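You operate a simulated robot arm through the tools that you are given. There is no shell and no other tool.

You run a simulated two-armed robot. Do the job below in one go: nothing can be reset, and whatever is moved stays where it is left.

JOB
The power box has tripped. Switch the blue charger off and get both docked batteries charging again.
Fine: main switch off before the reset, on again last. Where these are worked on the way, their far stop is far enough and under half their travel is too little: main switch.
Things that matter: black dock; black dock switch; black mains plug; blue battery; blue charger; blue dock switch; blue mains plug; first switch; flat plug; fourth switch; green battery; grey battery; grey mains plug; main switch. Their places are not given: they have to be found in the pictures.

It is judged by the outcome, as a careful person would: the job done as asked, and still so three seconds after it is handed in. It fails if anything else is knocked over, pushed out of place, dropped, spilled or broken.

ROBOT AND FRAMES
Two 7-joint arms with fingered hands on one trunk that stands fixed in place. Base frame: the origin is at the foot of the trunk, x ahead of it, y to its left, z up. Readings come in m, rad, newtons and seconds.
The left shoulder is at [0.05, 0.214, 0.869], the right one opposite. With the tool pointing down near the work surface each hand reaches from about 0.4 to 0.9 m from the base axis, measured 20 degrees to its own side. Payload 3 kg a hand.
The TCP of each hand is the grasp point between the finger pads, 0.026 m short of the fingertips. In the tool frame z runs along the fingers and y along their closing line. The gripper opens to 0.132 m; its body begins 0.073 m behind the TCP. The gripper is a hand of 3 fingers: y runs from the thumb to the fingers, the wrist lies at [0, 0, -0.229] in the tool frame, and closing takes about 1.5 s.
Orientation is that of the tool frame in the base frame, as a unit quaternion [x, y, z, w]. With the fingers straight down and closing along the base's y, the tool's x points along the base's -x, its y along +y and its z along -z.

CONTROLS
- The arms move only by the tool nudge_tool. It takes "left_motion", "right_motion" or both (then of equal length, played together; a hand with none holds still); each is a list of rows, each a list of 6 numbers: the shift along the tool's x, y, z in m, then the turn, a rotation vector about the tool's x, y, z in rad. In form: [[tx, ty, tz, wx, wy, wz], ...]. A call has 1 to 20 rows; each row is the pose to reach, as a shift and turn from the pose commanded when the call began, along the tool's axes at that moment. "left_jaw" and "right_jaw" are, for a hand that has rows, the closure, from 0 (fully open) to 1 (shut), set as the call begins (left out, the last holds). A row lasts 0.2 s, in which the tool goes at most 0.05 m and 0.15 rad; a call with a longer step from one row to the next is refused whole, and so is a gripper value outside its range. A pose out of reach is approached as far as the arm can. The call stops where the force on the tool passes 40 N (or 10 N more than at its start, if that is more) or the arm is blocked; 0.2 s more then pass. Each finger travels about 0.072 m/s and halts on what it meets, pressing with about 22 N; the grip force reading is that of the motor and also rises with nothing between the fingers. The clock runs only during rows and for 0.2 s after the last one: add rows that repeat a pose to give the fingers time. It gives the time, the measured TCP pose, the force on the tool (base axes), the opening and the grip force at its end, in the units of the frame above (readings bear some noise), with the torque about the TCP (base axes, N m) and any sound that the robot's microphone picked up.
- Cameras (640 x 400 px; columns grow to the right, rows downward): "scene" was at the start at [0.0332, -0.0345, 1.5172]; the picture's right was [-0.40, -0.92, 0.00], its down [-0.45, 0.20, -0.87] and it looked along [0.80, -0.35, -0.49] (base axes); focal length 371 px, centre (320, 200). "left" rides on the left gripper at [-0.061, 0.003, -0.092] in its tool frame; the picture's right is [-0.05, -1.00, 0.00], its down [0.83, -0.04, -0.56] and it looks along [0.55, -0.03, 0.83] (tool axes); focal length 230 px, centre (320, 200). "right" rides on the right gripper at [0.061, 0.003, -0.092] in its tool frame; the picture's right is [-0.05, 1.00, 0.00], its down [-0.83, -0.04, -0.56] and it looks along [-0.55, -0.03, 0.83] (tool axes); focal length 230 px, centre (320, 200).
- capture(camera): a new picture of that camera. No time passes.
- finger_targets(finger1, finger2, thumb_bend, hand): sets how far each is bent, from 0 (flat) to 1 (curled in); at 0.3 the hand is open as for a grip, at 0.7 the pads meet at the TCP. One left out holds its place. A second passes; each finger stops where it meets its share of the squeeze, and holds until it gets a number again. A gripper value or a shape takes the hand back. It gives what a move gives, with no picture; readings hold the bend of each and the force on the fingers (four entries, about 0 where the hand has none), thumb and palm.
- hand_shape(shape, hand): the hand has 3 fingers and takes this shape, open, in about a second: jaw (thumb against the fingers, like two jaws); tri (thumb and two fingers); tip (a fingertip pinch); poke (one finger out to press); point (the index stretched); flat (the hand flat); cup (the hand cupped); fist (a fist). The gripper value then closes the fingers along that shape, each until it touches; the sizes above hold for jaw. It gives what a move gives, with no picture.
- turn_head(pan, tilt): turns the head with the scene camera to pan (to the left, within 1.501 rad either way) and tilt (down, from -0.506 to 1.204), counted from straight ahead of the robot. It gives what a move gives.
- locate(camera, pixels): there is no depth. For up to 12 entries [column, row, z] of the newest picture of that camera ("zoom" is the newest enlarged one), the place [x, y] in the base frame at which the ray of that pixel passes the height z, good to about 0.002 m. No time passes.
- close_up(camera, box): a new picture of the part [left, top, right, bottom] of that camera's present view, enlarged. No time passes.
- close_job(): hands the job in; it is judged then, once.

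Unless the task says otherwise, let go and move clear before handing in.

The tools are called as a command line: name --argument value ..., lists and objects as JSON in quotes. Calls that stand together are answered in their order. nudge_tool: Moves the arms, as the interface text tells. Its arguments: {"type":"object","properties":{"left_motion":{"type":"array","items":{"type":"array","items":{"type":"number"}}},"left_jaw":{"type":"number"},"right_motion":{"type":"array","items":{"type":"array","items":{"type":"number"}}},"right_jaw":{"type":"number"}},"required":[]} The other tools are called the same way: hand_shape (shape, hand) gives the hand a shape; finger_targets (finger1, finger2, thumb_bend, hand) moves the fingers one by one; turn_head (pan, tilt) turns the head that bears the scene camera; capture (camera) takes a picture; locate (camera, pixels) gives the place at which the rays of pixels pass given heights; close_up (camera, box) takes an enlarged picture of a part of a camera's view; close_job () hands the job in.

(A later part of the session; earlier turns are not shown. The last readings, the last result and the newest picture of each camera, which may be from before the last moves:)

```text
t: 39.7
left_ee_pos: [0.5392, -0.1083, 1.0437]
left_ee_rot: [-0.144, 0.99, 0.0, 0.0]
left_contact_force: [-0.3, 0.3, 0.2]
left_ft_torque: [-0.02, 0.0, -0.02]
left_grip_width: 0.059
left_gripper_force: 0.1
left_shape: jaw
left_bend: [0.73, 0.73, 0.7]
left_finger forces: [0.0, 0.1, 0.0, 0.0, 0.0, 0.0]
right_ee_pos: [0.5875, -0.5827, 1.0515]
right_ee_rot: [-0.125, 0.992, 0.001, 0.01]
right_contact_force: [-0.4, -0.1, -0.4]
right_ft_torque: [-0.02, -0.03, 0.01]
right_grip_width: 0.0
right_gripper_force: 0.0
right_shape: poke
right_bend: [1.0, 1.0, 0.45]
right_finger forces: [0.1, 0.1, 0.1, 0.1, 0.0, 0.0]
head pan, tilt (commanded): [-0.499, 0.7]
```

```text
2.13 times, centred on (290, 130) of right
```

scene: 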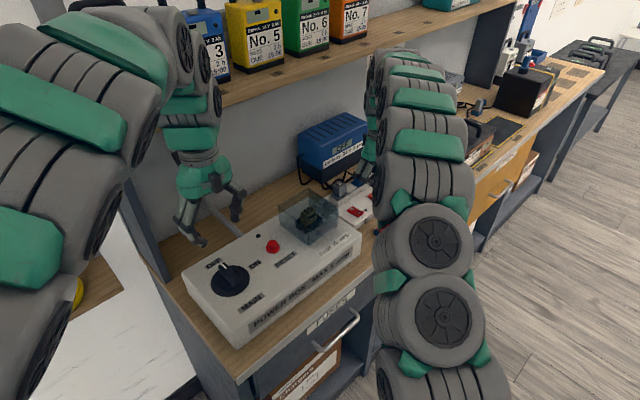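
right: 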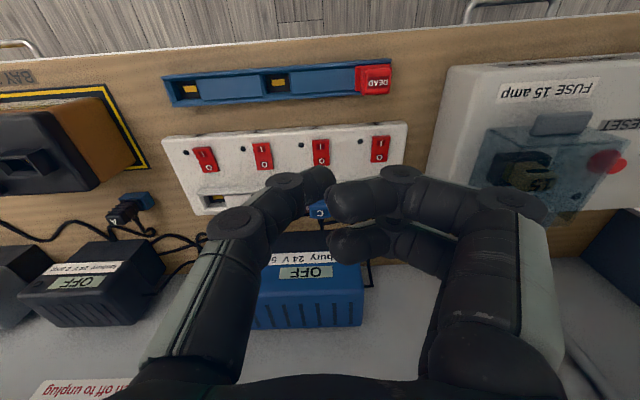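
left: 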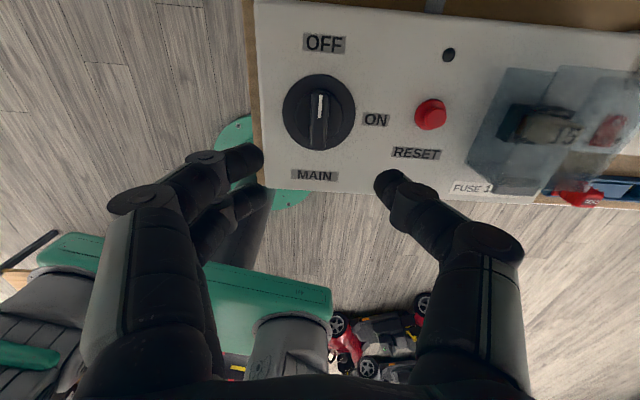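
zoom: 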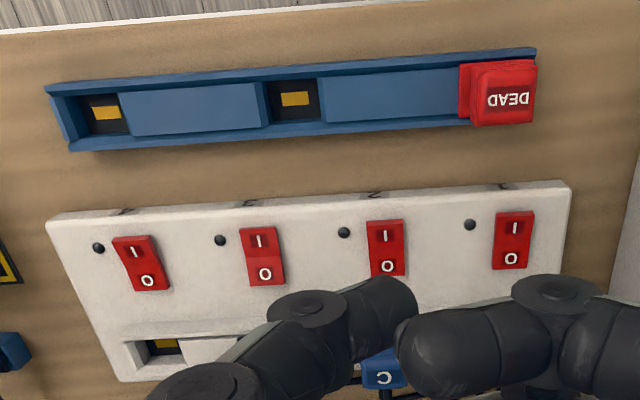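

I will move the right hand back so the scene camera can see the strip.

nudge_tool --right_motion '[[0.045, 0, -0.01, 0, 0, 0], [0.09, -0.01, -0.02, 0, 0, 0], [0.135, -0.03, -0.03, 0, 0, 0], [0.18, -0.05, -0.04, 0, 0, 0], [0.21, -0.08, -0.05, 0, 0, 0], [0.23, -0.12, -0.05, 0, 0, 0]]'

capture --camera "scene"

close_up --camera "scene" --box '[310, 130, 450, 250]'

```text
refused: row 3 steps farther than a row can; nothing moved
```

```text
taken
```

scene: 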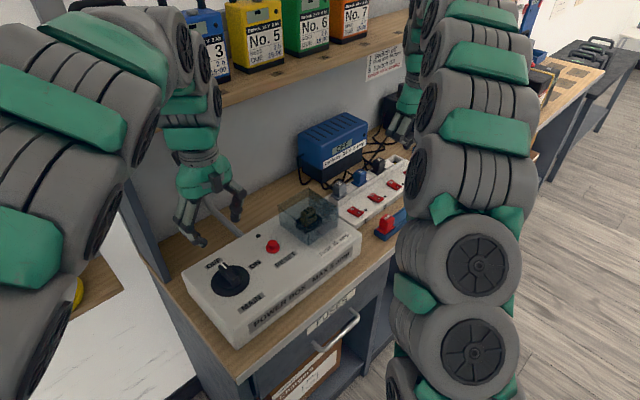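

```text
3.33 times, centred on (380, 190) of scene
```

zoom: 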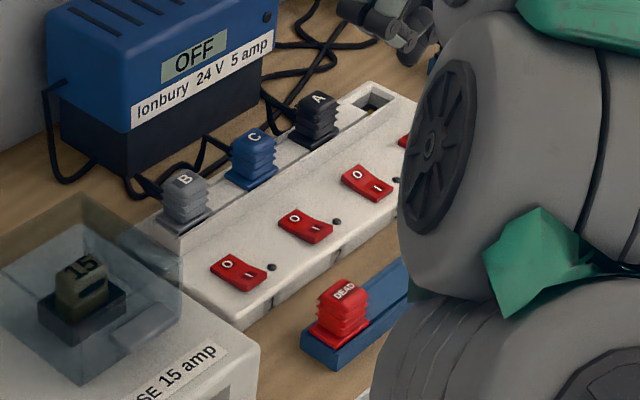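

Rocker 2 now matches rocker 1 (O pressed) while rocker 3 keeps its O half up, so the blue charger is switched off. Next is the reset, so I will look at it and the fuse cover from the left hand before choosing the approach.

close_up --camera "left" --box '[380, 20, 640, 210]'

locate --camera "zoom" --pixels '[[122, 192, 0.875], [122, 192, 0.885], [122, 192, 0.895], [222, 310, 0.875], [300, 120, 0.875], [310, 120, 0.93], [222, 310, 0.88]]'

close_up --camera "scene" --box '[240, 180, 370, 280]'

```text
2.11 times, centred on (510, 115) of left
```

zoom: 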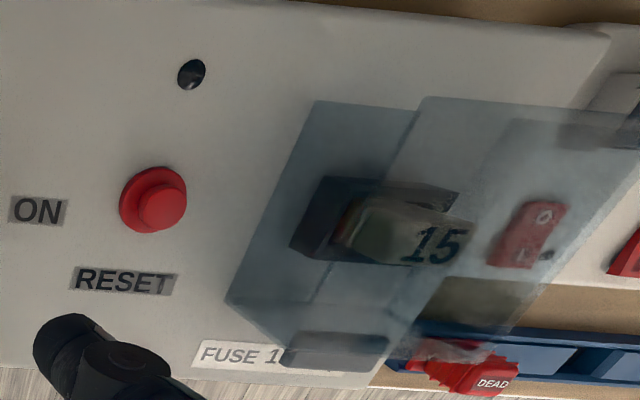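

```text
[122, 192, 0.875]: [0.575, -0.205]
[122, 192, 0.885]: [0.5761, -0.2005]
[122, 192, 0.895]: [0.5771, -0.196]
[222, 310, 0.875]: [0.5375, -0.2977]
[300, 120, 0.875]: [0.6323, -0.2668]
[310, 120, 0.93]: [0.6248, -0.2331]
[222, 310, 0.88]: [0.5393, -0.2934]
```

```text
4.00 times, centred on (305, 230) of scene
```

zoom: 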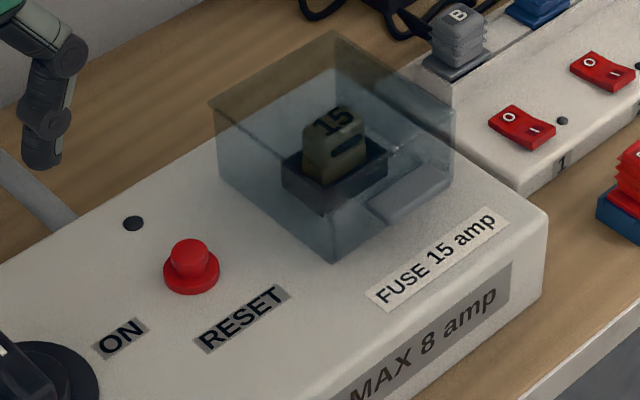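

The fuse cover's left face is about 0.064 m right of the reset, with its top near 0.94. I will press with the thumb coming from the robot side. First I will locate the button precisely and set the left hand to poke.

close_up --camera "left" --box '[380, 20, 640, 210]'

locate --camera "zoom" --pixels '[[150, 201, 0.877], [150, 201, 0.88], [163, 207, 0.89], [163, 207, 0.895], [163, 207, 0.9]]'

close_up --camera "scene" --box '[240, 180, 370, 280]'

locate --camera "zoom" --pixels '[[191, 271, 0.877], [191, 271, 0.88], [187, 248, 0.89], [187, 248, 0.895], [187, 248, 0.9]]'

hand_shape --shape "poke" --hand "left"

```text
2.11 times, centred on (510, 115) of left
```

zoom: 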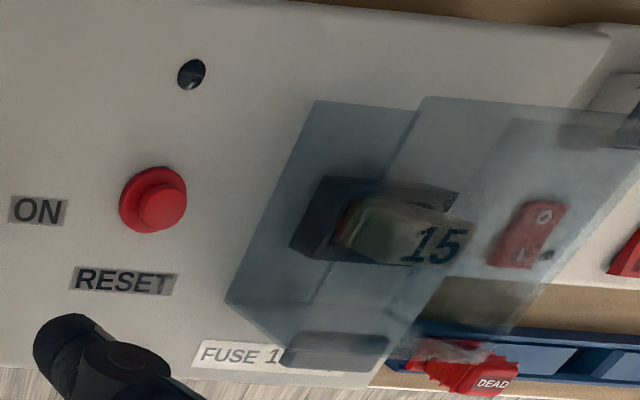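

```text
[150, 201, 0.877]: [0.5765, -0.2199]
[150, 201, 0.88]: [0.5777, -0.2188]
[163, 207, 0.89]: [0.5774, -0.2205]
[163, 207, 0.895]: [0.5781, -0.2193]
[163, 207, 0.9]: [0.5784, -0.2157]
```

```text
4.00 times, centred on (305, 230) of scene
```

zoom: 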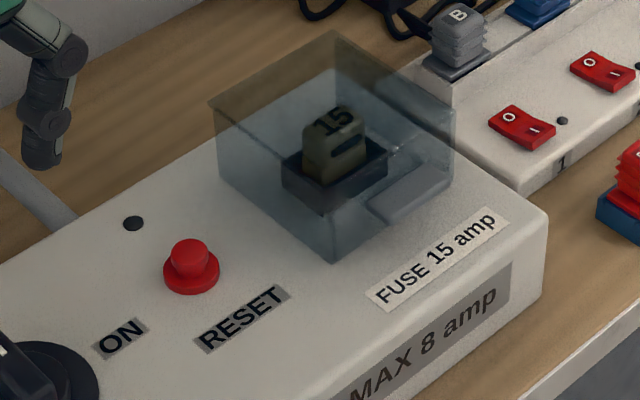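

```text
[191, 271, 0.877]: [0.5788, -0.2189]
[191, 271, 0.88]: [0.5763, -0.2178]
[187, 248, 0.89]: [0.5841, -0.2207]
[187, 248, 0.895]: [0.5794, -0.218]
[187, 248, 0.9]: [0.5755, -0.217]
```

```text
t: 40.6
left_ee_pos: [0.5395, -0.1092, 1.0426]
left_ee_rot: [-0.144, 0.99, 0.0, 0.0]
left_contact_force: [0.5, -0.5, 0.0]
left_ft_torque: [0.01, -0.03, 0.01]
left_grip_width: 0.0
left_gripper_force: 0.1
left_shape: poke
left_bend: [1.0, 1.0, 0.45]
left_finger forces: [0.0, 0.0, 0.0, 0.0, 0.0, 0.0]
right_ee_pos: [0.5876, -0.5831, 1.0506]
right_ee_rot: [-0.125, 0.992, 0.002, 0.01]
right_contact_force: [0.4, -0.2, 0.0]
right_ft_torque: [0.02, -0.01, 0.02]
right_grip_width: 0.0
right_gripper_force: 0.1
right_shape: poke
right_bend: [1.0, 1.0, 0.45]
right_finger forces: [0.0, 0.0, 0.0, 0.1, 0.0, 0.1]
head pan, tilt (commanded): [-0.499, 0.7]
```

The button is at (0.578, -0.219) with its top at about z = 0.896. I will move the left thumb tip above it with the yaw turned.

nudge_tool --left_motion '[[-0.0003, -0.013, 0.0, 0, 0, 0.139], [-0.0006, -0.026, 0.0, 0, 0, 0.278], [-0.0008, -0.039, 0.01, 0, 0, 0.417], [-0.0011, -0.052, 0.02, 0, 0, 0.556], [-0.0014, -0.065, 0.03, 0, 0, 0.694], [-0.0017, -0.078, 0.04, 0, 0, 0.833], [-0.0019, -0.091, 0.055, 0, 0, 0.972], [-0.0022, -0.104, 0.07, 0, 0, 1.111], [-0.0025, -0.1171, 0.085, 0, 0, 1.25]]'

capture --camera "left"

close_up --camera "scene" --box '[200, 150, 370, 280]'

```text
t: 42.6
left_ee_pos: [0.5743, -0.2214, 0.955]
left_ee_rot: [0.463, 0.886, 0.001, 0.0]
left_contact_force: [-0.1, -0.6, -0.1]
left_ft_torque: [0.04, 0.02, -0.02]
left_grip_width: 0.0001
left_gripper_force: 0.0
left_shape: poke
left_bend: [1.0, 1.0, 0.45]
left_finger forces: [0.0, 0.0, 0.1, 0.0, 0.0, 0.0]
right_ee_pos: [0.5886, -0.5814, 1.0521]
right_ee_rot: [-0.125, 0.992, 0.001, 0.01]
right_contact_force: [-0.1, -0.5, 0.1]
right_ft_torque: [0.0, 0.02, -0.01]
right_grip_width: 0.0
right_gripper_force: 0.0
right_shape: poke
right_bend: [1.0, 1.0, 0.45]
right_finger forces: [0.0, 0.1, 0.0, 0.0, 0.0, 0.0]
head pan, tilt (commanded): [-0.499, 0.7]
```

```text
taken
```

left: 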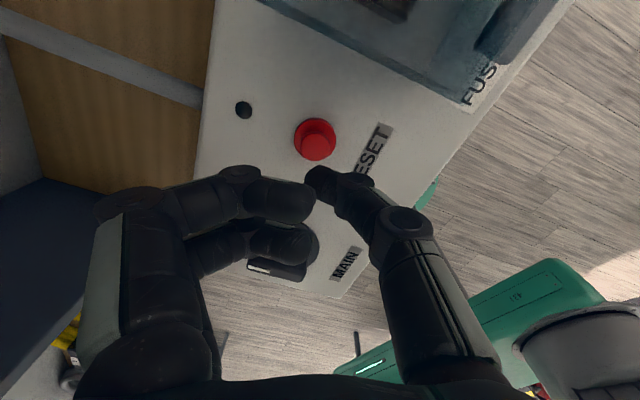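

```text
3.08 times, centred on (285, 215) of scene
```

zoom: 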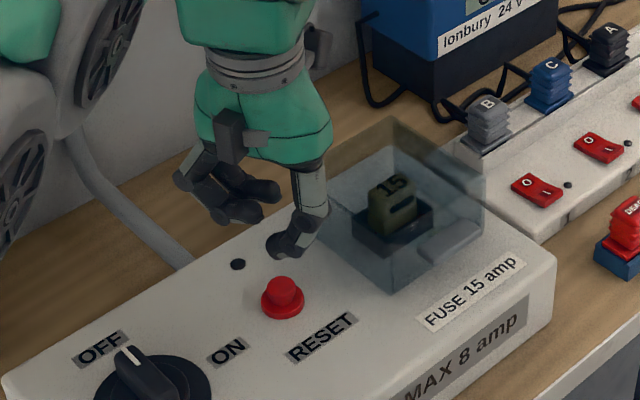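

The thumb tip lines up with the button (tool axis at pixel (320,151), button top at (317,146)). I will shift 3 mm and press down in small steps.

nudge_tool --left_motion '[[-0.003, 0, 0.01, 0, 0, 0], [-0.003, 0, 0.02, 0, 0, 0], [-0.003, 0, 0.028, 0, 0, 0], [-0.003, 0, 0.032, 0, 0, 0], [-0.003, 0, 0.035, 0, 0, 0], [-0.003, 0, 0.038, 0, 0, 0]]'

close_up --camera "left" --box '[220, 80, 420, 220]'

close_up --camera "scene" --box '[220, 180, 330, 270]'

```text
t: 44.0
left_ee_pos: [0.577, -0.2229, 0.92]
left_ee_rot: [0.462, 0.887, 0.0, 0.001]
left_contact_force: [0.1, 0.3, 0.9]
left_ft_torque: [0.0, 0.0, 0.01]
left_grip_width: 0.0004
left_gripper_force: 0.0
left_shape: poke
left_bend: [1.0, 1.0, 0.45]
left_finger forces: [0.1, 0.1, 0.0, 0.0, 0.7, 0.0]
right_ee_pos: [0.589, -0.582, 1.0508]
right_ee_rot: [-0.126, 0.992, 0.001, 0.01]
right_contact_force: [-1.2, -0.2, -0.1]
right_ft_torque: [0.04, 0.02, 0.0]
right_grip_width: 0.0
right_gripper_force: 0.1
right_shape: poke
right_bend: [1.0, 1.0, 0.45]
right_finger forces: [0.1, 0.1, 0.0, 0.0, 0.0, 0.0]
head pan, tilt (commanded): [-0.499, 0.7]
```

```text
2.86 times, centred on (320, 150) of left
```

zoom: 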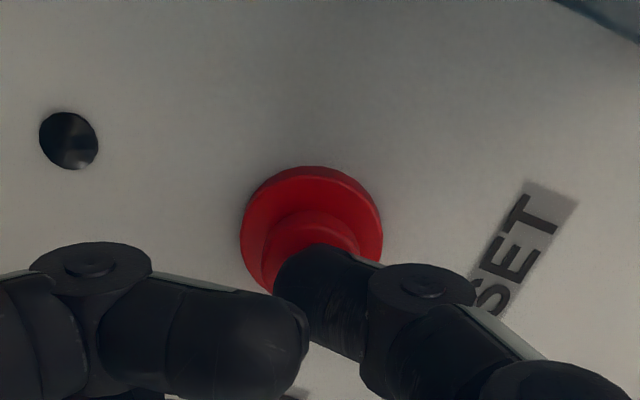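

```text
4.44 times, centred on (275, 225) of scene
```

zoom: 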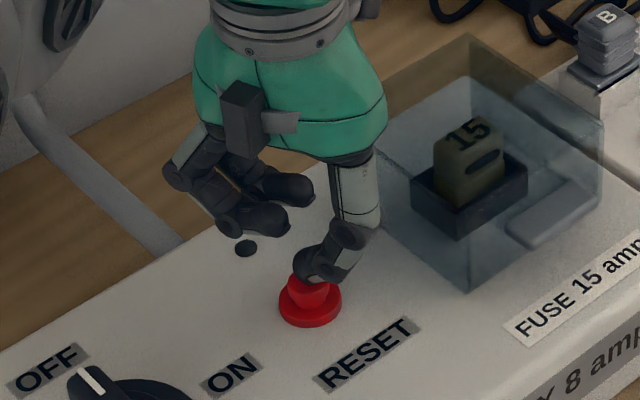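

The thumb is just touching the button (0.7 N). I will press further.

nudge_tool --left_motion '[[0, 0, 0.002, 0, 0, 0], [0, 0, 0.004, 0, 0, 0], [0, 0, 0.006, 0, 0, 0], [0, 0, 0.008, 0, 0, 0], [0, 0, 0.01, 0, 0, 0], [0, 0, 0.01, 0, 0, 0]]'

close_up --camera "left" --box '[220, 80, 420, 220]'

close_up --camera "scene" --box '[220, 180, 330, 270]'

```text
t: 45.4
left_ee_pos: [0.5764, -0.2216, 0.9115]
left_ee_rot: [0.463, 0.886, -0.001, 0.0]
left_contact_force: [-2.3, 1.6, 7.5]
left_ft_torque: [0.06, 0.04, 0.02]
left_grip_width: 0.0003
left_gripper_force: 0.0
left_shape: poke
left_bend: [1.0, 1.0, 0.45]
left_finger forces: [0.0, 0.0, 0.0, 0.0, 7.4, 0.0]
right_ee_pos: [0.5891, -0.5818, 1.0493]
right_ee_rot: [-0.125, 0.992, 0.001, 0.011]
right_contact_force: [0.0, 0.4, 0.5]
right_ft_torque: [-0.01, 0.02, -0.01]
right_grip_width: 0.0
right_gripper_force: 0.0
right_shape: poke
right_bend: [1.0, 1.0, 0.45]
right_finger forces: [0.0, 0.0, 0.0, 0.0, 0.0, 0.0]
head pan, tilt (commanded): [-0.499, 0.7]
```

```text
2.86 times, centred on (320, 150) of left
```

zoom: 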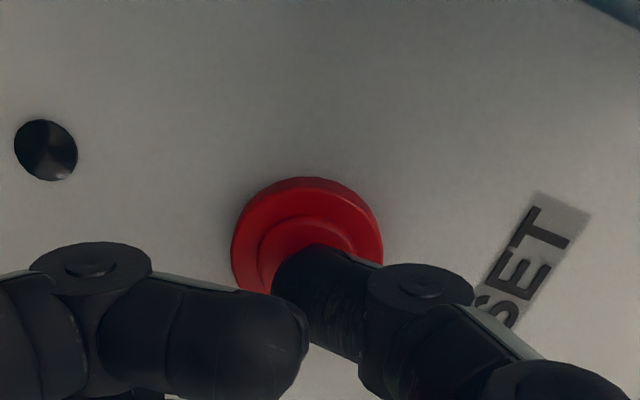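

```text
4.44 times, centred on (275, 225) of scene
```

zoom: 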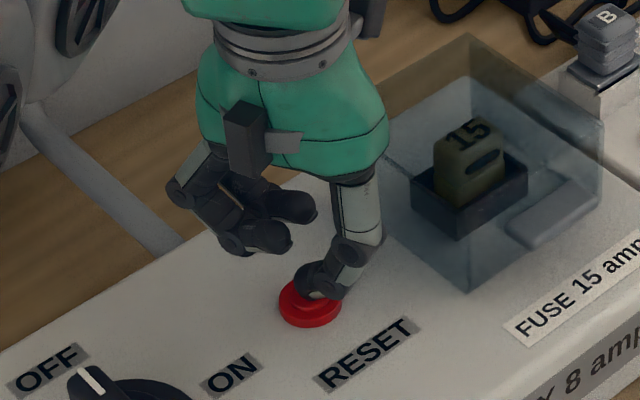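

The button is down about 8 mm at 7.5 N. I will press on to its stop.

nudge_tool --left_motion '[[0, 0, 0.0015, 0, 0, 0], [0, 0, 0.003, 0, 0, 0], [0, 0, 0.0045, 0, 0, 0], [0, 0, 0.0045, 0, 0, 0]]'

close_up --camera "scene" --box '[220, 180, 330, 270]'

```text
t: 46.4
left_ee_pos: [0.5764, -0.2224, 0.9072]
left_ee_rot: [0.463, 0.886, -0.001, 0.001]
left_contact_force: [-1.4, -5.7, 26.3]
left_ft_torque: [-0.09, -0.01, -0.01]
left_grip_width: 0.0
left_gripper_force: 0.1
left_shape: poke
left_bend: [1.0, 1.0, 0.45]
left_finger forces: [0.1, 0.0, 0.0, 0.0, 26.1, 0.0]
right_ee_pos: [0.5888, -0.5826, 1.0505]
right_ee_rot: [-0.126, 0.992, 0.001, 0.011]
right_contact_force: [0.0, -1.4, 0.2]
right_ft_torque: [0.03, 0.01, -0.02]
right_grip_width: 0.0
right_gripper_force: 0.0
right_shape: poke
right_bend: [1.0, 1.0, 0.45]
right_finger forces: [0.0, 0.0, 0.0, 0.1, 0.0, 0.0]
head pan, tilt (commanded): [-0.499, 0.7]
```

```text
4.44 times, centred on (275, 225) of scene
```

zoom: 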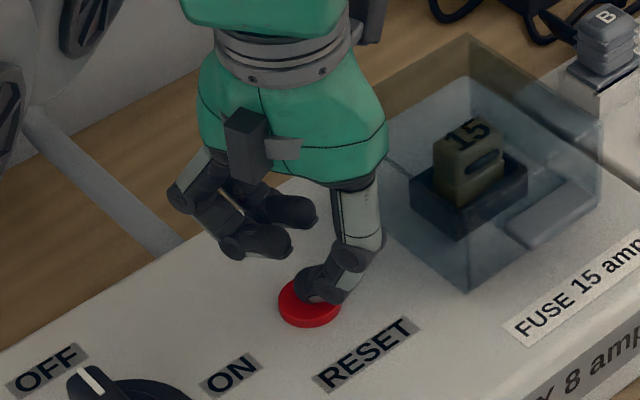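

The button bottomed at 26 N. I will lift off and look at it.

nudge_tool --left_motion '[[0, 0, -0.02, 0, 0, 0], [0, 0, -0.06, 0, 0, 0], [0, 0, -0.1, 0, 0, 0], [0, 0, -0.14, 0, 0, 0]]'

capture --camera "left"

close_up --camera "scene" --box '[180, 180, 390, 330]'

```text
t: 47.4
left_ee_pos: [0.5761, -0.222, 1.0474]
left_ee_rot: [0.461, 0.887, 0.0, 0.0]
left_contact_force: [0.0, -0.4, 0.2]
left_ft_torque: [0.0, -0.04, -0.01]
left_grip_width: 0.0002
left_gripper_force: 0.0
left_shape: poke
left_bend: [1.0, 1.0, 0.45]
left_finger forces: [0.0, 0.0, 0.0, 0.0, 0.1, 0.0]
right_ee_pos: [0.5886, -0.5816, 1.0505]
right_ee_rot: [-0.124, 0.992, 0.001, 0.01]
right_contact_force: [0.0, 0.9, -0.5]
right_ft_torque: [0.0, 0.01, 0.01]
right_grip_width: 0.0001
right_gripper_force: 0.1
right_shape: poke
right_bend: [1.0, 1.0, 0.45]
right_finger forces: [0.1, 0.1, 0.1, 0.1, 0.0, 0.0]
head pan, tilt (commanded): [-0.499, 0.7]
```

```text
taken
```

left: 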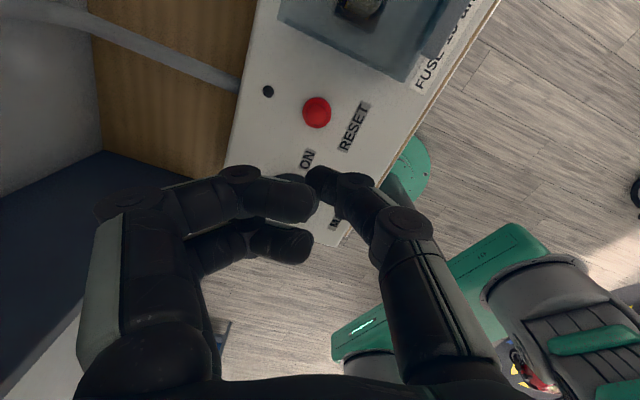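

```text
2.67 times, centred on (285, 255) of scene
```

zoom: 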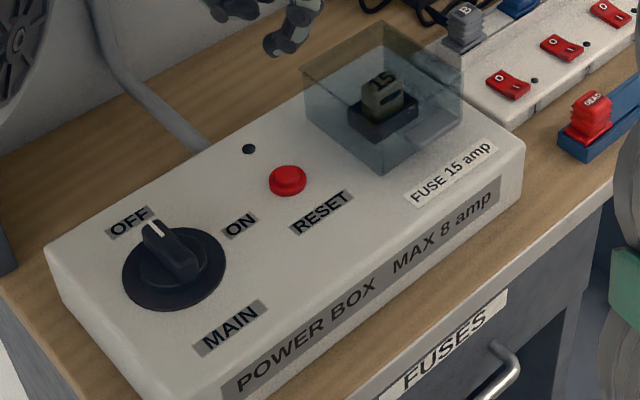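

The reset button stays in, flush like a set breaker button. Next I will put the left hand back to jaw and return over the dial at the OFF yaw.

hand_shape --shape "jaw" --hand "left"

nudge_tool --left_motion '[[0.0125, 0.0038, 0.001, 0, 0, -0.139], [0.025, 0.0077, 0.002, 0, 0, -0.278], [0.0376, 0.0115, 0.003, 0, 0, -0.417], [0.0501, 0.0153, 0.004, 0, 0, -0.556], [0.0626, 0.0192, 0.005, 0, 0, -0.694], [0.0751, 0.023, 0.006, 0, 0, -0.833], [0.0877, 0.0268, 0.008, 0, 0, -0.972], [0.1002, 0.0307, 0.009, 0, 0, -1.111], [0.1127, 0.0345, 0.01, 0, 0, -1.25], [0.1127, 0.0345, 0.02, 0, 0, -1.25]]' --left_jaw 0.6

capture --camera "left"

close_up --camera "left" --box '[240, 40, 400, 170]'

```text
t: 48.3
left_ee_pos: [0.575, -0.2228, 1.0472]
left_ee_rot: [0.462, 0.887, 0.0, 0.0]
left_contact_force: [0.3, -0.2, 0.0]
left_ft_torque: [0.01, 0.0, -0.01]
left_grip_width: 0.1319
left_gripper_force: 0.0
left_shape: jaw
left_bend: [0.3, 0.3, 0.3]
left_finger forces: [0.0, 0.0, 0.0, 0.1, 0.0, 0.0]
right_ee_pos: [0.5898, -0.5816, 1.0498]
right_ee_rot: [-0.125, 0.992, 0.001, 0.01]
right_contact_force: [-0.2, 0.6, -0.9]
right_ft_torque: [0.01, -0.02, -0.03]
right_grip_width: 0.0
right_gripper_force: 0.0
right_shape: poke
right_bend: [1.0, 1.0, 0.45]
right_finger forces: [0.1, 0.0, 0.0, 0.1, 0.1, 0.0]
head pan, tilt (commanded): [-0.499, 0.7]
```

```text
t: 50.5
left_ee_pos: [0.5397, -0.1097, 1.026]
left_ee_rot: [-0.145, 0.99, 0.0, 0.0]
left_contact_force: [0.2, 0.2, 0.6]
left_ft_torque: [0.0, -0.01, 0.03]
left_grip_width: 0.0531
left_gripper_force: 0.0
left_shape: jaw
left_bend: [0.73, 0.73, 0.7]
left_finger forces: [0.1, 0.0, 0.1, 0.1, 0.0, 0.0]
right_ee_pos: [0.5888, -0.5816, 1.0497]
right_ee_rot: [-0.125, 0.992, 0.002, 0.01]
right_contact_force: [-0.4, 0.2, -0.6]
right_ft_torque: [-0.01, -0.01, 0.0]
right_grip_width: 0.0
right_gripper_force: 0.1
right_shape: poke
right_bend: [1.0, 1.0, 0.45]
right_finger forces: [0.0, 0.0, 0.1, 0.1, 0.0, 0.0]
head pan, tilt (commanded): [-0.499, 0.7]
```

```text
taken
```

left: 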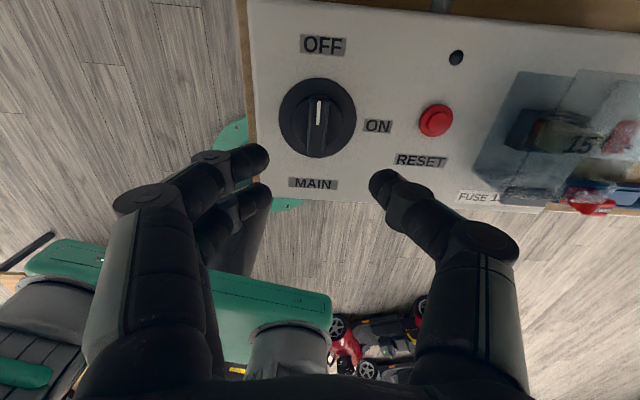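

```text
3.08 times, centred on (320, 105) of left
```

zoom: 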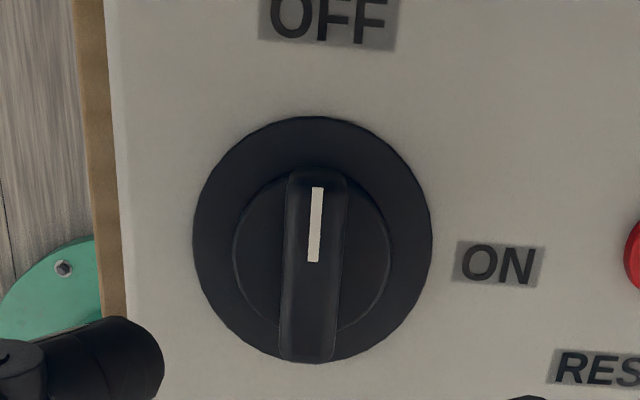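

The dial is still at OFF and the bar is nearly in line with the hand. I will align (2 mm, 0.05 rad), descend to z = 0.919 and grip it.

nudge_tool --left_motion '[[0, 0.001, 0.03, 0, 0, 0.025], [0, 0.002, 0.06, 0, 0, 0.05], [0, 0.002, 0.09, 0, 0, 0.05], [0, 0.002, 0.107, 0, 0, 0.05], [0, 0.002, 0.107, 0, 0, 0.05]]'

nudge_tool --left_motion '[[0, 0, 0, 0, 0, 0], [0, 0, 0, 0, 0, 0], [0, 0, 0, 0, 0, 0], [0, 0, 0, 0, 0, 0], [0, 0, 0, 0, 0, 0], [0, 0, 0, 0, 0, 0]]' --left_jaw 1.0

capture --camera "left"

```text
t: 51.7
left_ee_pos: [0.54, -0.1089, 0.9197]
left_ee_rot: [-0.119, 0.993, 0.0, 0.0]
left_contact_force: [0.0, -0.1, 0.1]
left_ft_torque: [-0.01, 0.01, 0.0]
left_grip_width: 0.0533
left_gripper_force: 0.0
left_shape: jaw
left_bend: [0.73, 0.73, 0.7]
left_finger forces: [0.0, 0.0, 0.1, 0.1, 0.0, 0.0]
right_ee_pos: [0.5894, -0.5824, 1.0506]
right_ee_rot: [-0.125, 0.992, 0.002, 0.011]
right_contact_force: [0.0, 0.1, 0.0]
right_ft_torque: [-0.02, 0.0, 0.03]
right_grip_width: 0.0001
right_gripper_force: 0.0
right_shape: poke
right_bend: [1.0, 1.0, 0.45]
right_finger forces: [0.0, 0.1, 0.0, 0.0, 0.0, 0.0]
head pan, tilt (commanded): [-0.499, 0.7]
```

```text
t: 53.1
left_ee_pos: [0.5396, -0.1095, 0.9207]
left_ee_rot: [-0.12, 0.993, 0.0, 0.0]
left_contact_force: [-0.7, 0.4, -4.8]
left_ft_torque: [0.03, 0.01, -0.03]
left_grip_width: 0.0133
left_gripper_force: 22.2
left_shape: jaw
left_bend: [0.72, 0.72, 0.7]
left_finger forces: [9.7, 9.9, 0.0, 0.0, 18.8, 0.1]
right_ee_pos: [0.5889, -0.5822, 1.0498]
right_ee_rot: [-0.125, 0.992, 0.002, 0.011]
right_contact_force: [1.0, 0.2, -0.6]
right_ft_torque: [-0.01, 0.0, 0.02]
right_grip_width: 0.0001
right_gripper_force: 0.1
right_shape: poke
right_bend: [1.0, 1.0, 0.45]
right_finger forces: [0.1, 0.1, 0.0, 0.1, 0.1, 0.1]
head pan, tilt (commanded): [-0.499, 0.7]
```

```text
taken
```

left: 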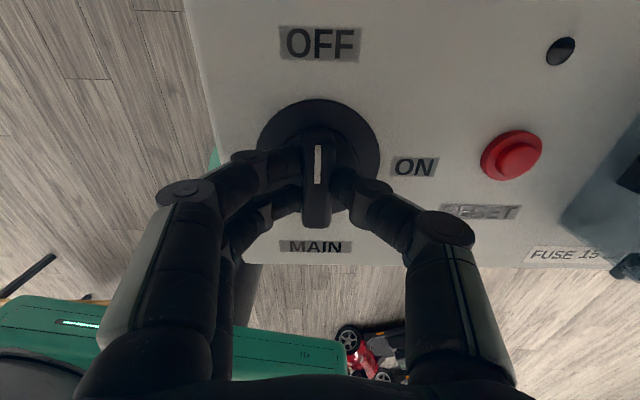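

The bar is gripped without side force. I will turn it clockwise toward ON, most of the way first.

nudge_tool --left_motion '[[0, 0, 0, 0, 0, 0.1], [0, 0, 0, 0, 0, 0.22], [0, 0, 0, 0, 0, 0.34], [0, 0, 0, 0, 0, 0.46], [0, 0, 0, 0, 0, 0.58], [0, 0, 0, 0, 0, 0.7], [0, 0, 0, 0, 0, 0.82], [0, 0, 0, 0, 0, 0.94], [0, 0, 0, 0, 0, 1.06], [0, 0, 0, 0, 0, 1.18], [0, 0, 0, 0, 0, 1.3]]'

capture --camera "left"

```text
t: 55.5
left_ee_pos: [0.5399, -0.1083, 0.9193]
left_ee_rot: [0.507, 0.862, 0.0, 0.0]
left_contact_force: [-13.3, -3.6, 10.9]
left_ft_torque: [-0.16, 0.3, -0.01]
left_grip_width: 0.0135
left_gripper_force: 21.9
left_shape: jaw
left_bend: [0.73, 0.72, 0.7]
left_finger forces: [7.9, 7.8, 0.0, 0.1, 30.0, 0.0]
right_ee_pos: [0.5886, -0.5815, 1.0508]
right_ee_rot: [-0.126, 0.992, 0.002, 0.011]
right_contact_force: [0.0, 0.4, -0.6]
right_ft_torque: [-0.02, 0.0, 0.03]
right_grip_width: 0.0001
right_gripper_force: 0.1
right_shape: poke
right_bend: [1.0, 1.0, 0.45]
right_finger forces: [0.1, 0.1, 0.0, 0.1, 0.1, 0.0]
head pan, tilt (commanded): [-0.499, 0.7]
```

```text
taken
```

left: 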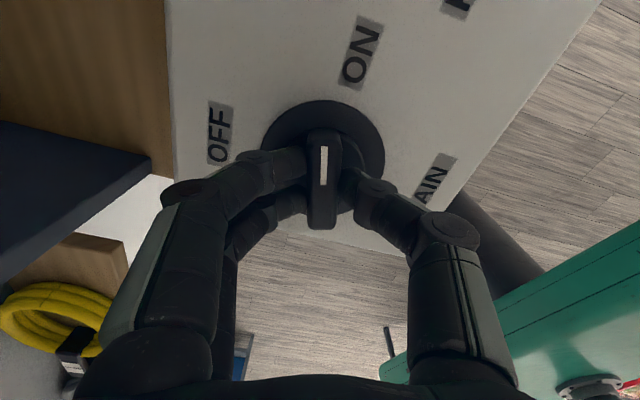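

The dial is at about 75° of its turn. I will relax 1 mm and finish the turn to the ON stop.

nudge_tool --left_motion '[[0.0002, -0.001, 0, 0, 0, 0.05], [0.0002, -0.001, 0, 0, 0, 0.12], [0.0002, -0.001, 0, 0, 0, 0.19], [0.0002, -0.001, 0, 0, 0, 0.25], [0.0002, -0.001, 0, 0, 0, 0.29]]'

close_up --camera "left" --box '[200, 10, 480, 250]'

capture --camera "scene"

```text
t: 56.7
left_ee_pos: [0.5386, -0.1086, 0.9189]
left_ee_rot: [0.626, 0.78, -0.001, 0.001]
left_contact_force: [-10.4, -17.4, 13.6]
left_ft_torque: [-0.35, 0.32, 0.13]
left_grip_width: 0.0138
left_gripper_force: 21.7
left_shape: jaw
left_bend: [0.73, 0.73, 0.71]
left_finger forces: [8.6, 7.8, 0.0, 0.1, 30.8, 0.0]
right_ee_pos: [0.5878, -0.5824, 1.0489]
right_ee_rot: [-0.125, 0.992, 0.001, 0.01]
right_contact_force: [0.1, 0.6, 0.4]
right_ft_torque: [-0.02, 0.02, -0.01]
right_grip_width: 0.0002
right_gripper_force: 0.1
right_shape: poke
right_bend: [1.0, 1.0, 0.45]
right_finger forces: [0.0, 0.0, 0.1, 0.0, 0.0, 0.0]
head pan, tilt (commanded): [-0.499, 0.7]
```

```text
1.67 times, centred on (340, 130) of left
```

zoom: 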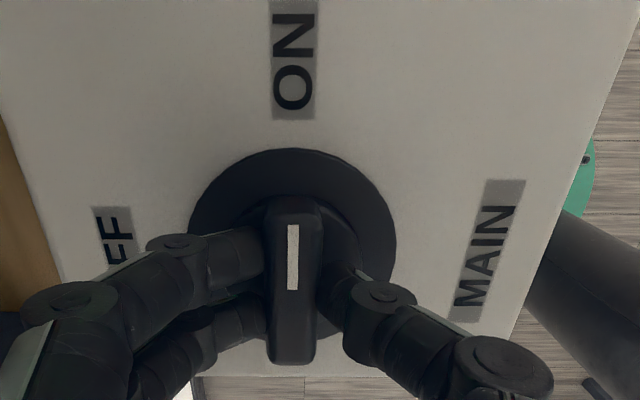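

```text
taken
```

scene: 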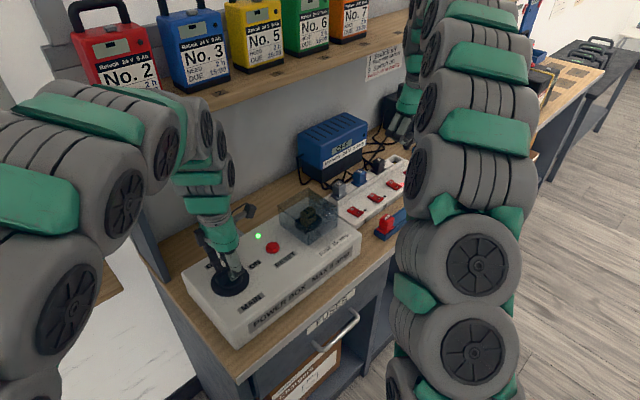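

The green lamp on the power box at (258,236) is lit, so the power is on. I will release the dial, rise clear, and move the right hand back to see the docks.

nudge_tool --left_motion '[[0, 0, 0, 0, 0, 0], [0, 0, 0, 0, 0, 0], [0, 0, 0, 0, 0, 0], [0, 0, 0, 0, 0, 0], [0, 0, 0, 0, 0, 0]]' --left_jaw 0.5

nudge_tool --left_motion '[[0, 0, -0.02, 0, 0, 0], [0, 0, -0.05, 0, 0, 0], [0, 0, -0.09, 0, 0, 0], [0, 0, -0.13, 0, 0, 0], [0, 0, -0.17, 0, 0, 0], [0, 0, -0.21, 0, 0, 0]]'

nudge_tool --right_motion '[[0.04, 0, -0.01, 0, 0, 0], [0.08, 0, -0.02, 0, 0, 0], [0.12, 0, -0.03, 0, 0, 0], [0.16, -0.01, -0.04, 0, 0, 0], [0.2, -0.02, -0.05, 0, 0, 0], [0.24, -0.04, -0.06, 0, 0, 0]]'

capture --camera "scene"

capture --camera "left"

```text
t: 57.9
left_ee_pos: [0.5396, -0.1079, 0.9182]
left_ee_rot: [0.626, 0.78, 0.0, 0.0]
left_contact_force: [-0.7, -0.4, -0.7]
left_ft_torque: [-0.03, 0.0, 0.0]
left_grip_width: 0.0653
left_gripper_force: 0.0
left_shape: jaw
left_bend: [0.73, 0.73, 0.7]
left_finger forces: [0.0, 0.0, 0.0, 0.0, 0.0, 0.1]
right_ee_pos: [0.5883, -0.582, 1.0505]
right_ee_rot: [-0.126, 0.992, 0.001, 0.01]
right_contact_force: [0.3, -0.4, 0.7]
right_ft_torque: [-0.03, 0.02, 0.0]
right_grip_width: 0.0
right_gripper_force: 0.0
right_shape: poke
right_bend: [1.0, 1.0, 0.45]
right_finger forces: [0.0, 0.0, 0.0, 0.0, 0.0, 0.1]
head pan, tilt (commanded): [-0.499, 0.7]
```

```text
t: 59.3
left_ee_pos: [0.5399, -0.109, 1.1325]
left_ee_rot: [0.625, 0.781, 0.0, 0.002]
left_contact_force: [0.0, 0.6, -0.1]
left_ft_torque: [-0.02, 0.0, 0.0]
left_grip_width: 0.0656
left_gripper_force: 0.0
left_shape: jaw
left_bend: [0.73, 0.73, 0.7]
left_finger forces: [0.1, 0.0, 0.1, 0.0, 0.0, 0.0]
right_ee_pos: [0.5891, -0.5823, 1.0514]
right_ee_rot: [-0.125, 0.992, 0.001, 0.01]
right_contact_force: [0.4, -0.1, 0.2]
right_ft_torque: [0.01, -0.03, 0.01]
right_grip_width: 0.0001
right_gripper_force: 0.1
right_shape: poke
right_bend: [1.0, 1.0, 0.45]
right_finger forces: [0.0, 0.1, 0.0, 0.0, 0.0, 0.1]
head pan, tilt (commanded): [-0.499, 0.7]
```

```text
t: 60.7
left_ee_pos: [0.5399, -0.1083, 1.1321]
left_ee_rot: [0.625, 0.78, 0.0, 0.0]
left_contact_force: [-0.5, 0.1, -0.4]
left_ft_torque: [0.02, 0.02, 0.01]
left_grip_width: 0.0656
left_gripper_force: 0.1
left_shape: jaw
left_bend: [0.73, 0.73, 0.7]
left_finger forces: [0.0, 0.0, 0.0, 0.0, 0.0, 0.1]
right_ee_pos: [0.3666, -0.6826, 1.1038]
right_ee_rot: [-0.126, 0.992, 0.002, 0.01]
right_contact_force: [0.3, 0.0, -0.2]
right_ft_torque: [0.0, 0.0, 0.02]
right_grip_width: 0.0
right_gripper_force: 0.0
right_shape: poke
right_bend: [1.0, 1.0, 0.45]
right_finger forces: [0.0, 0.0, 0.0, 0.1, 0.1, 0.0]
head pan, tilt (commanded): [-0.499, 0.7]
```

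```text
taken
```

scene: 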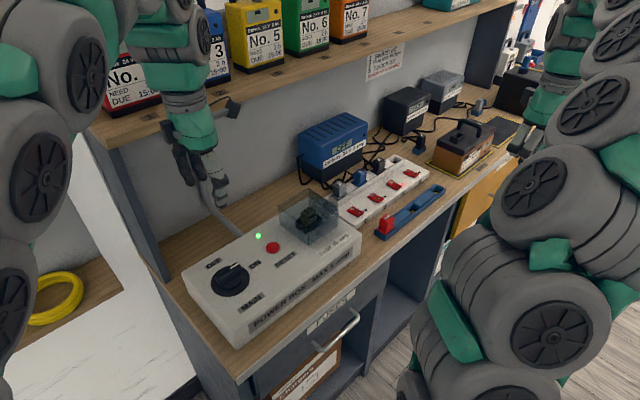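

```text
taken
```

left: 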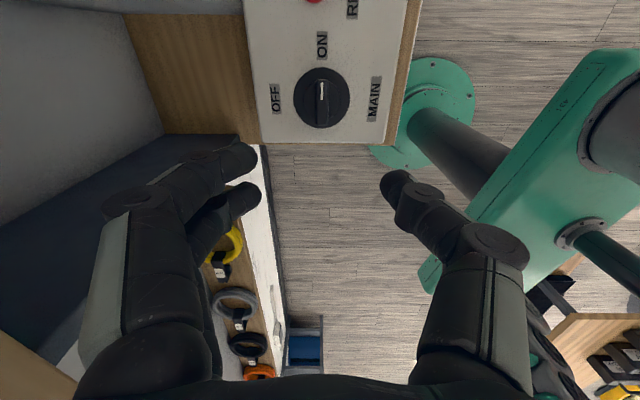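

The box lamp is green. I will zoom in on the strip and chargers, then check the docks.

close_up --camera "scene" --box '[310, 130, 450, 250]'

close_up --camera "scene" --box '[370, 40, 540, 160]'

turn_head --pan -0.9 --tilt 0.35

capture --camera "scene"

```text
3.33 times, centred on (380, 190) of scene
```

zoom: 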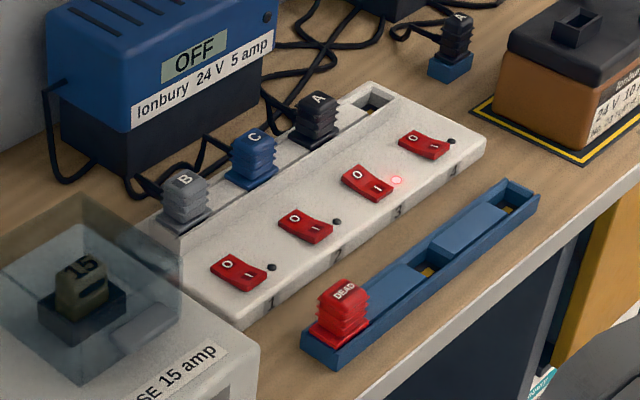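

```text
3.33 times, centred on (455, 100) of scene
```

zoom: 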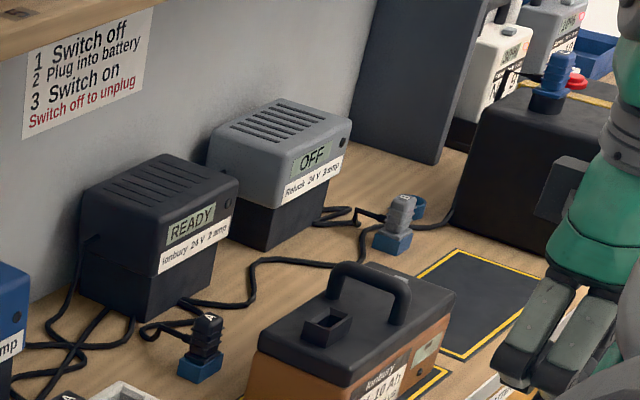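

```text
t: 61.6
left_ee_pos: [0.5392, -0.1083, 1.1317]
left_ee_rot: [0.625, 0.78, 0.0, 0.0]
left_contact_force: [-0.5, -0.2, -0.5]
left_ft_torque: [-0.03, 0.0, 0.01]
left_grip_width: 0.0655
left_gripper_force: 0.1
left_shape: jaw
left_bend: [0.73, 0.73, 0.7]
left_finger forces: [0.1, 0.0, 0.0, 0.0, 0.0, 0.0]
right_ee_pos: [0.3666, -0.6825, 1.1041]
right_ee_rot: [-0.125, 0.992, 0.001, 0.011]
right_contact_force: [0.1, 0.1, -0.4]
right_ft_torque: [0.01, 0.02, 0.01]
right_grip_width: 0.0002
right_gripper_force: 0.1
right_shape: poke
right_bend: [1.0, 1.0, 0.45]
right_finger forces: [0.1, 0.0, 0.1, 0.0, 0.0, 0.0]
head pan, tilt (commanded): [-0.901, 0.351]
```

```text
taken
```

scene: 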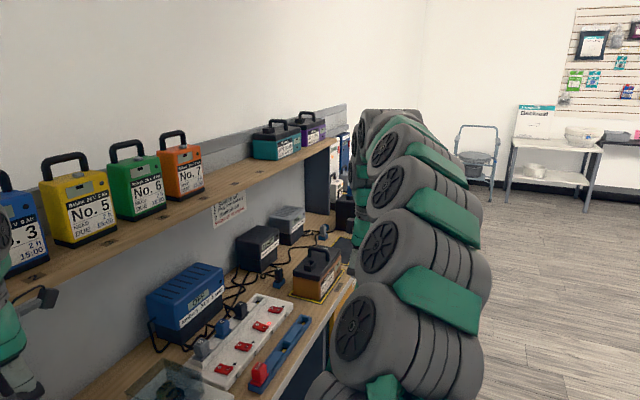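

Lamp 3 is lit, the black charger reads READY, and the blue charger is OFF. I will zoom in on the docks' displays.

close_up --camera "scene" --box '[300, 110, 380, 210]'

close_up --camera "scene" --box '[325, 125, 365, 175]'

```text
4.00 times, centred on (340, 160) of scene
```

zoom: 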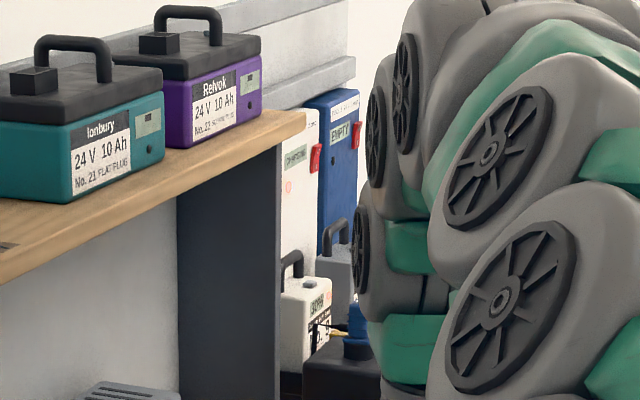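

```text
8.00 times, centred on (345, 150) of scene
```

zoom: 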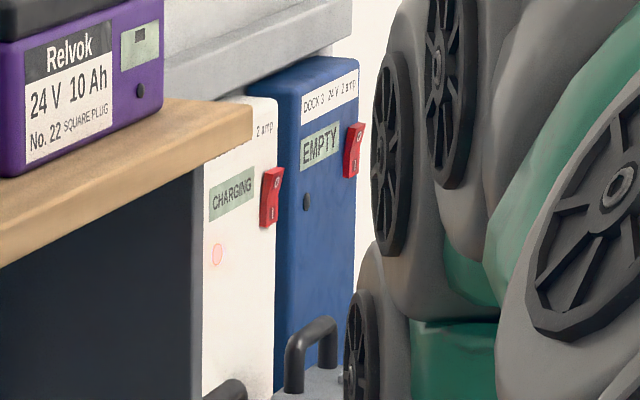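

White dock 2 reads CHARGING with its lamp lit. Blue dock 3 is powered but EMPTY, so the other docked battery must be in the black dock 1 behind the divider. I will take the right hand's camera back to the earlier viewpoint to check it.

hand_shape --shape "jaw" --hand "right"

nudge_tool --right_motion '[[0, 0, -0.012, 0, 0, 0.143], [0, 0, -0.024, 0, 0, 0.286], [0, 0, -0.036, 0, 0, 0.429], [0, 0, -0.048, 0, 0, 0.572], [0, 0, -0.06, 0, 0, 0.714], [0, 0, -0.072, 0, 0, 0.857], [0, 0, -0.084, 0, 0, 1.0], [0, 0, -0.096, 0, 0, 1.143], [0, 0, -0.105, 0, 0, 1.286]]'

nudge_tool --right_motion '[[-0.0361, -0.0176, -0.005, 0, -0.1, 0], [-0.0722, -0.0351, -0.01, 0, -0.2, 0], [-0.1083, -0.0527, -0.015, 0, -0.3, 0], [-0.1444, -0.0702, -0.02, 0, -0.4, 0], [-0.1805, -0.0878, -0.025, 0, -0.5, 0], [-0.2166, -0.1053, -0.03, 0, -0.6, 0]]'

capture --camera "right"

close_up --camera "right" --box '[340, 170, 430, 270]'

```text
t: 62.5
left_ee_pos: [0.5399, -0.1086, 1.1315]
left_ee_rot: [0.626, 0.78, 0.0, 0.0]
left_contact_force: [0.2, 0.0, -0.2]
left_ft_torque: [-0.03, 0.02, 0.02]
left_grip_width: 0.0656
left_gripper_force: 0.1
left_shape: jaw
left_bend: [0.73, 0.73, 0.7]
left_finger forces: [0.0, 0.0, 0.0, 0.0, 0.0, 0.0]
right_ee_pos: [0.3657, -0.6819, 1.1053]
right_ee_rot: [-0.125, 0.992, 0.002, 0.011]
right_contact_force: [-0.2, -0.2, -0.3]
right_ft_torque: [-0.03, 0.01, -0.01]
right_grip_width: 0.1321
right_gripper_force: 0.0
right_shape: jaw
right_bend: [0.3, 0.3, 0.3]
right_finger forces: [0.0, 0.0, 0.0, 0.1, 0.0, 0.0]
head pan, tilt (commanded): [-0.901, 0.351]
```

```text
t: 64.5
left_ee_pos: [0.5402, -0.1077, 1.1305]
left_ee_rot: [0.625, 0.78, 0.0, 0.001]
left_contact_force: [0.7, 0.2, -0.2]
left_ft_torque: [-0.01, -0.03, 0.01]
left_grip_width: 0.0654
left_gripper_force: 0.0
left_shape: jaw
left_bend: [0.73, 0.73, 0.7]
left_finger forces: [0.0, 0.0, 0.0, 0.0, 0.1, 0.0]
right_ee_pos: [0.3635, -0.683, 1.2144]
right_ee_rot: [0.495, 0.869, 0.006, 0.008]
right_contact_force: [0.3, -0.2, -0.2]
right_ft_torque: [-0.03, 0.0, -0.01]
right_grip_width: 0.1319
right_gripper_force: 0.1
right_shape: jaw
right_bend: [0.3, 0.3, 0.3]
right_finger forces: [0.0, 0.0, 0.0, 0.1, 0.0, 0.0]
head pan, tilt (commanded): [-0.901, 0.351]
```

```text
t: 65.9
left_ee_pos: [0.5395, -0.109, 1.1313]
left_ee_rot: [0.625, 0.78, 0.0, 0.0]
left_contact_force: [-1.0, 0.1, -0.3]
left_ft_torque: [-0.01, -0.01, -0.01]
left_grip_width: 0.0654
left_gripper_force: 0.1
left_shape: jaw
left_bend: [0.73, 0.73, 0.7]
left_finger forces: [0.1, 0.0, 0.0, 0.0, 0.1, 0.0]
right_ee_pos: [0.3824, -0.9243, 1.2412]
right_ee_rot: [0.474, 0.828, -0.14, 0.264]
right_contact_force: [0.8, 0.5, 1.0]
right_ft_torque: [-0.01, 0.01, -0.01]
right_grip_width: 0.132
right_gripper_force: 0.0
right_shape: jaw
right_bend: [0.3, 0.3, 0.3]
right_finger forces: [0.0, 0.0, 0.0, 0.0, 0.0, 0.0]
head pan, tilt (commanded): [-0.901, 0.351]
```

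```text
taken
```

right: 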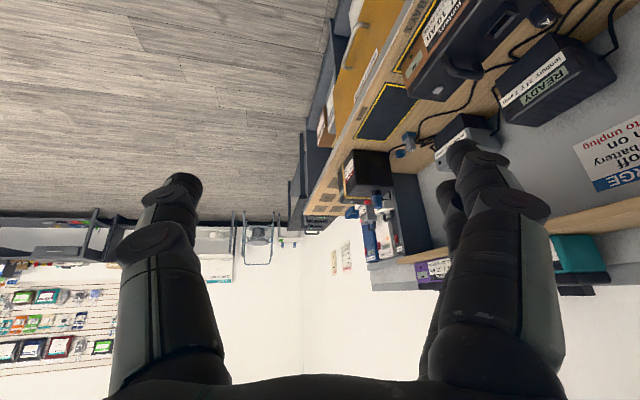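

```text
4.00 times, centred on (385, 220) of right
```

zoom: 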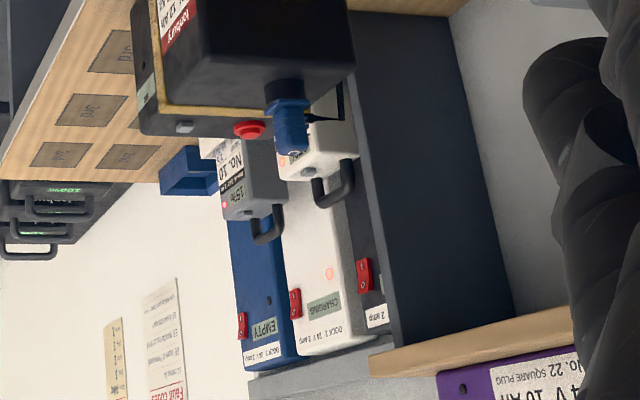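

Dock 2 is charging the grey battery (15 %, lamp lit), and the white battery stands at black dock 1, whose display is mostly hidden. I will zoom in tightly on the dock switches.

close_up --camera "right" --box '[365, 210, 410, 265]'

close_up --camera "right" --box '[380, 225, 400, 255]'

close_up --camera "right" --box '[370, 185, 420, 225]'

```text
7.27 times, centred on (388, 238) of right
```

zoom: 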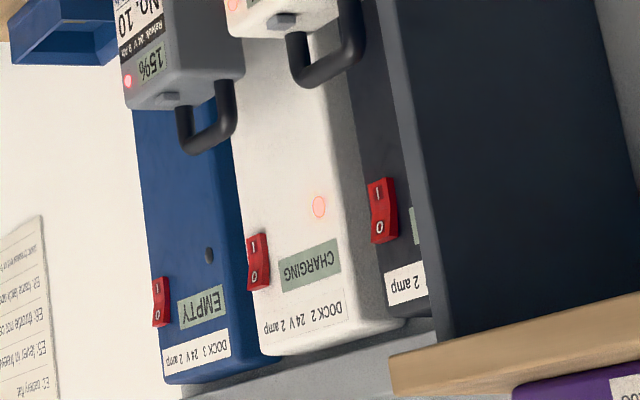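

```text
13.33 times, centred on (390, 240) of right
```

zoom: 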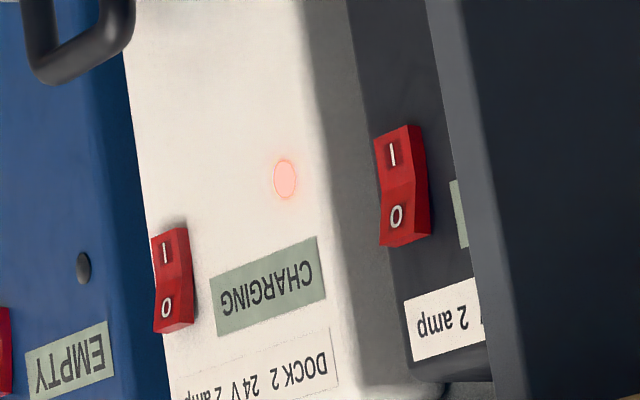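

```text
10.00 times, centred on (395, 205) of right
```

zoom: 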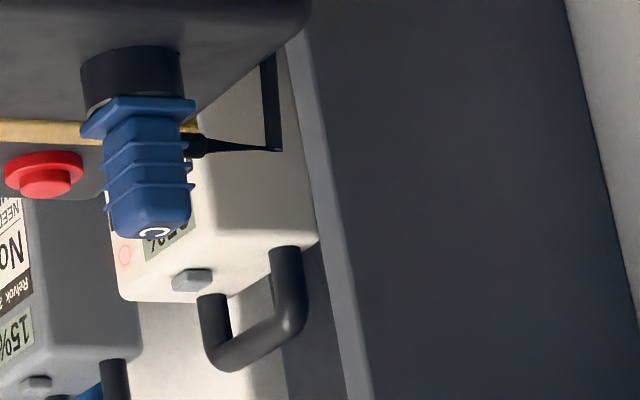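

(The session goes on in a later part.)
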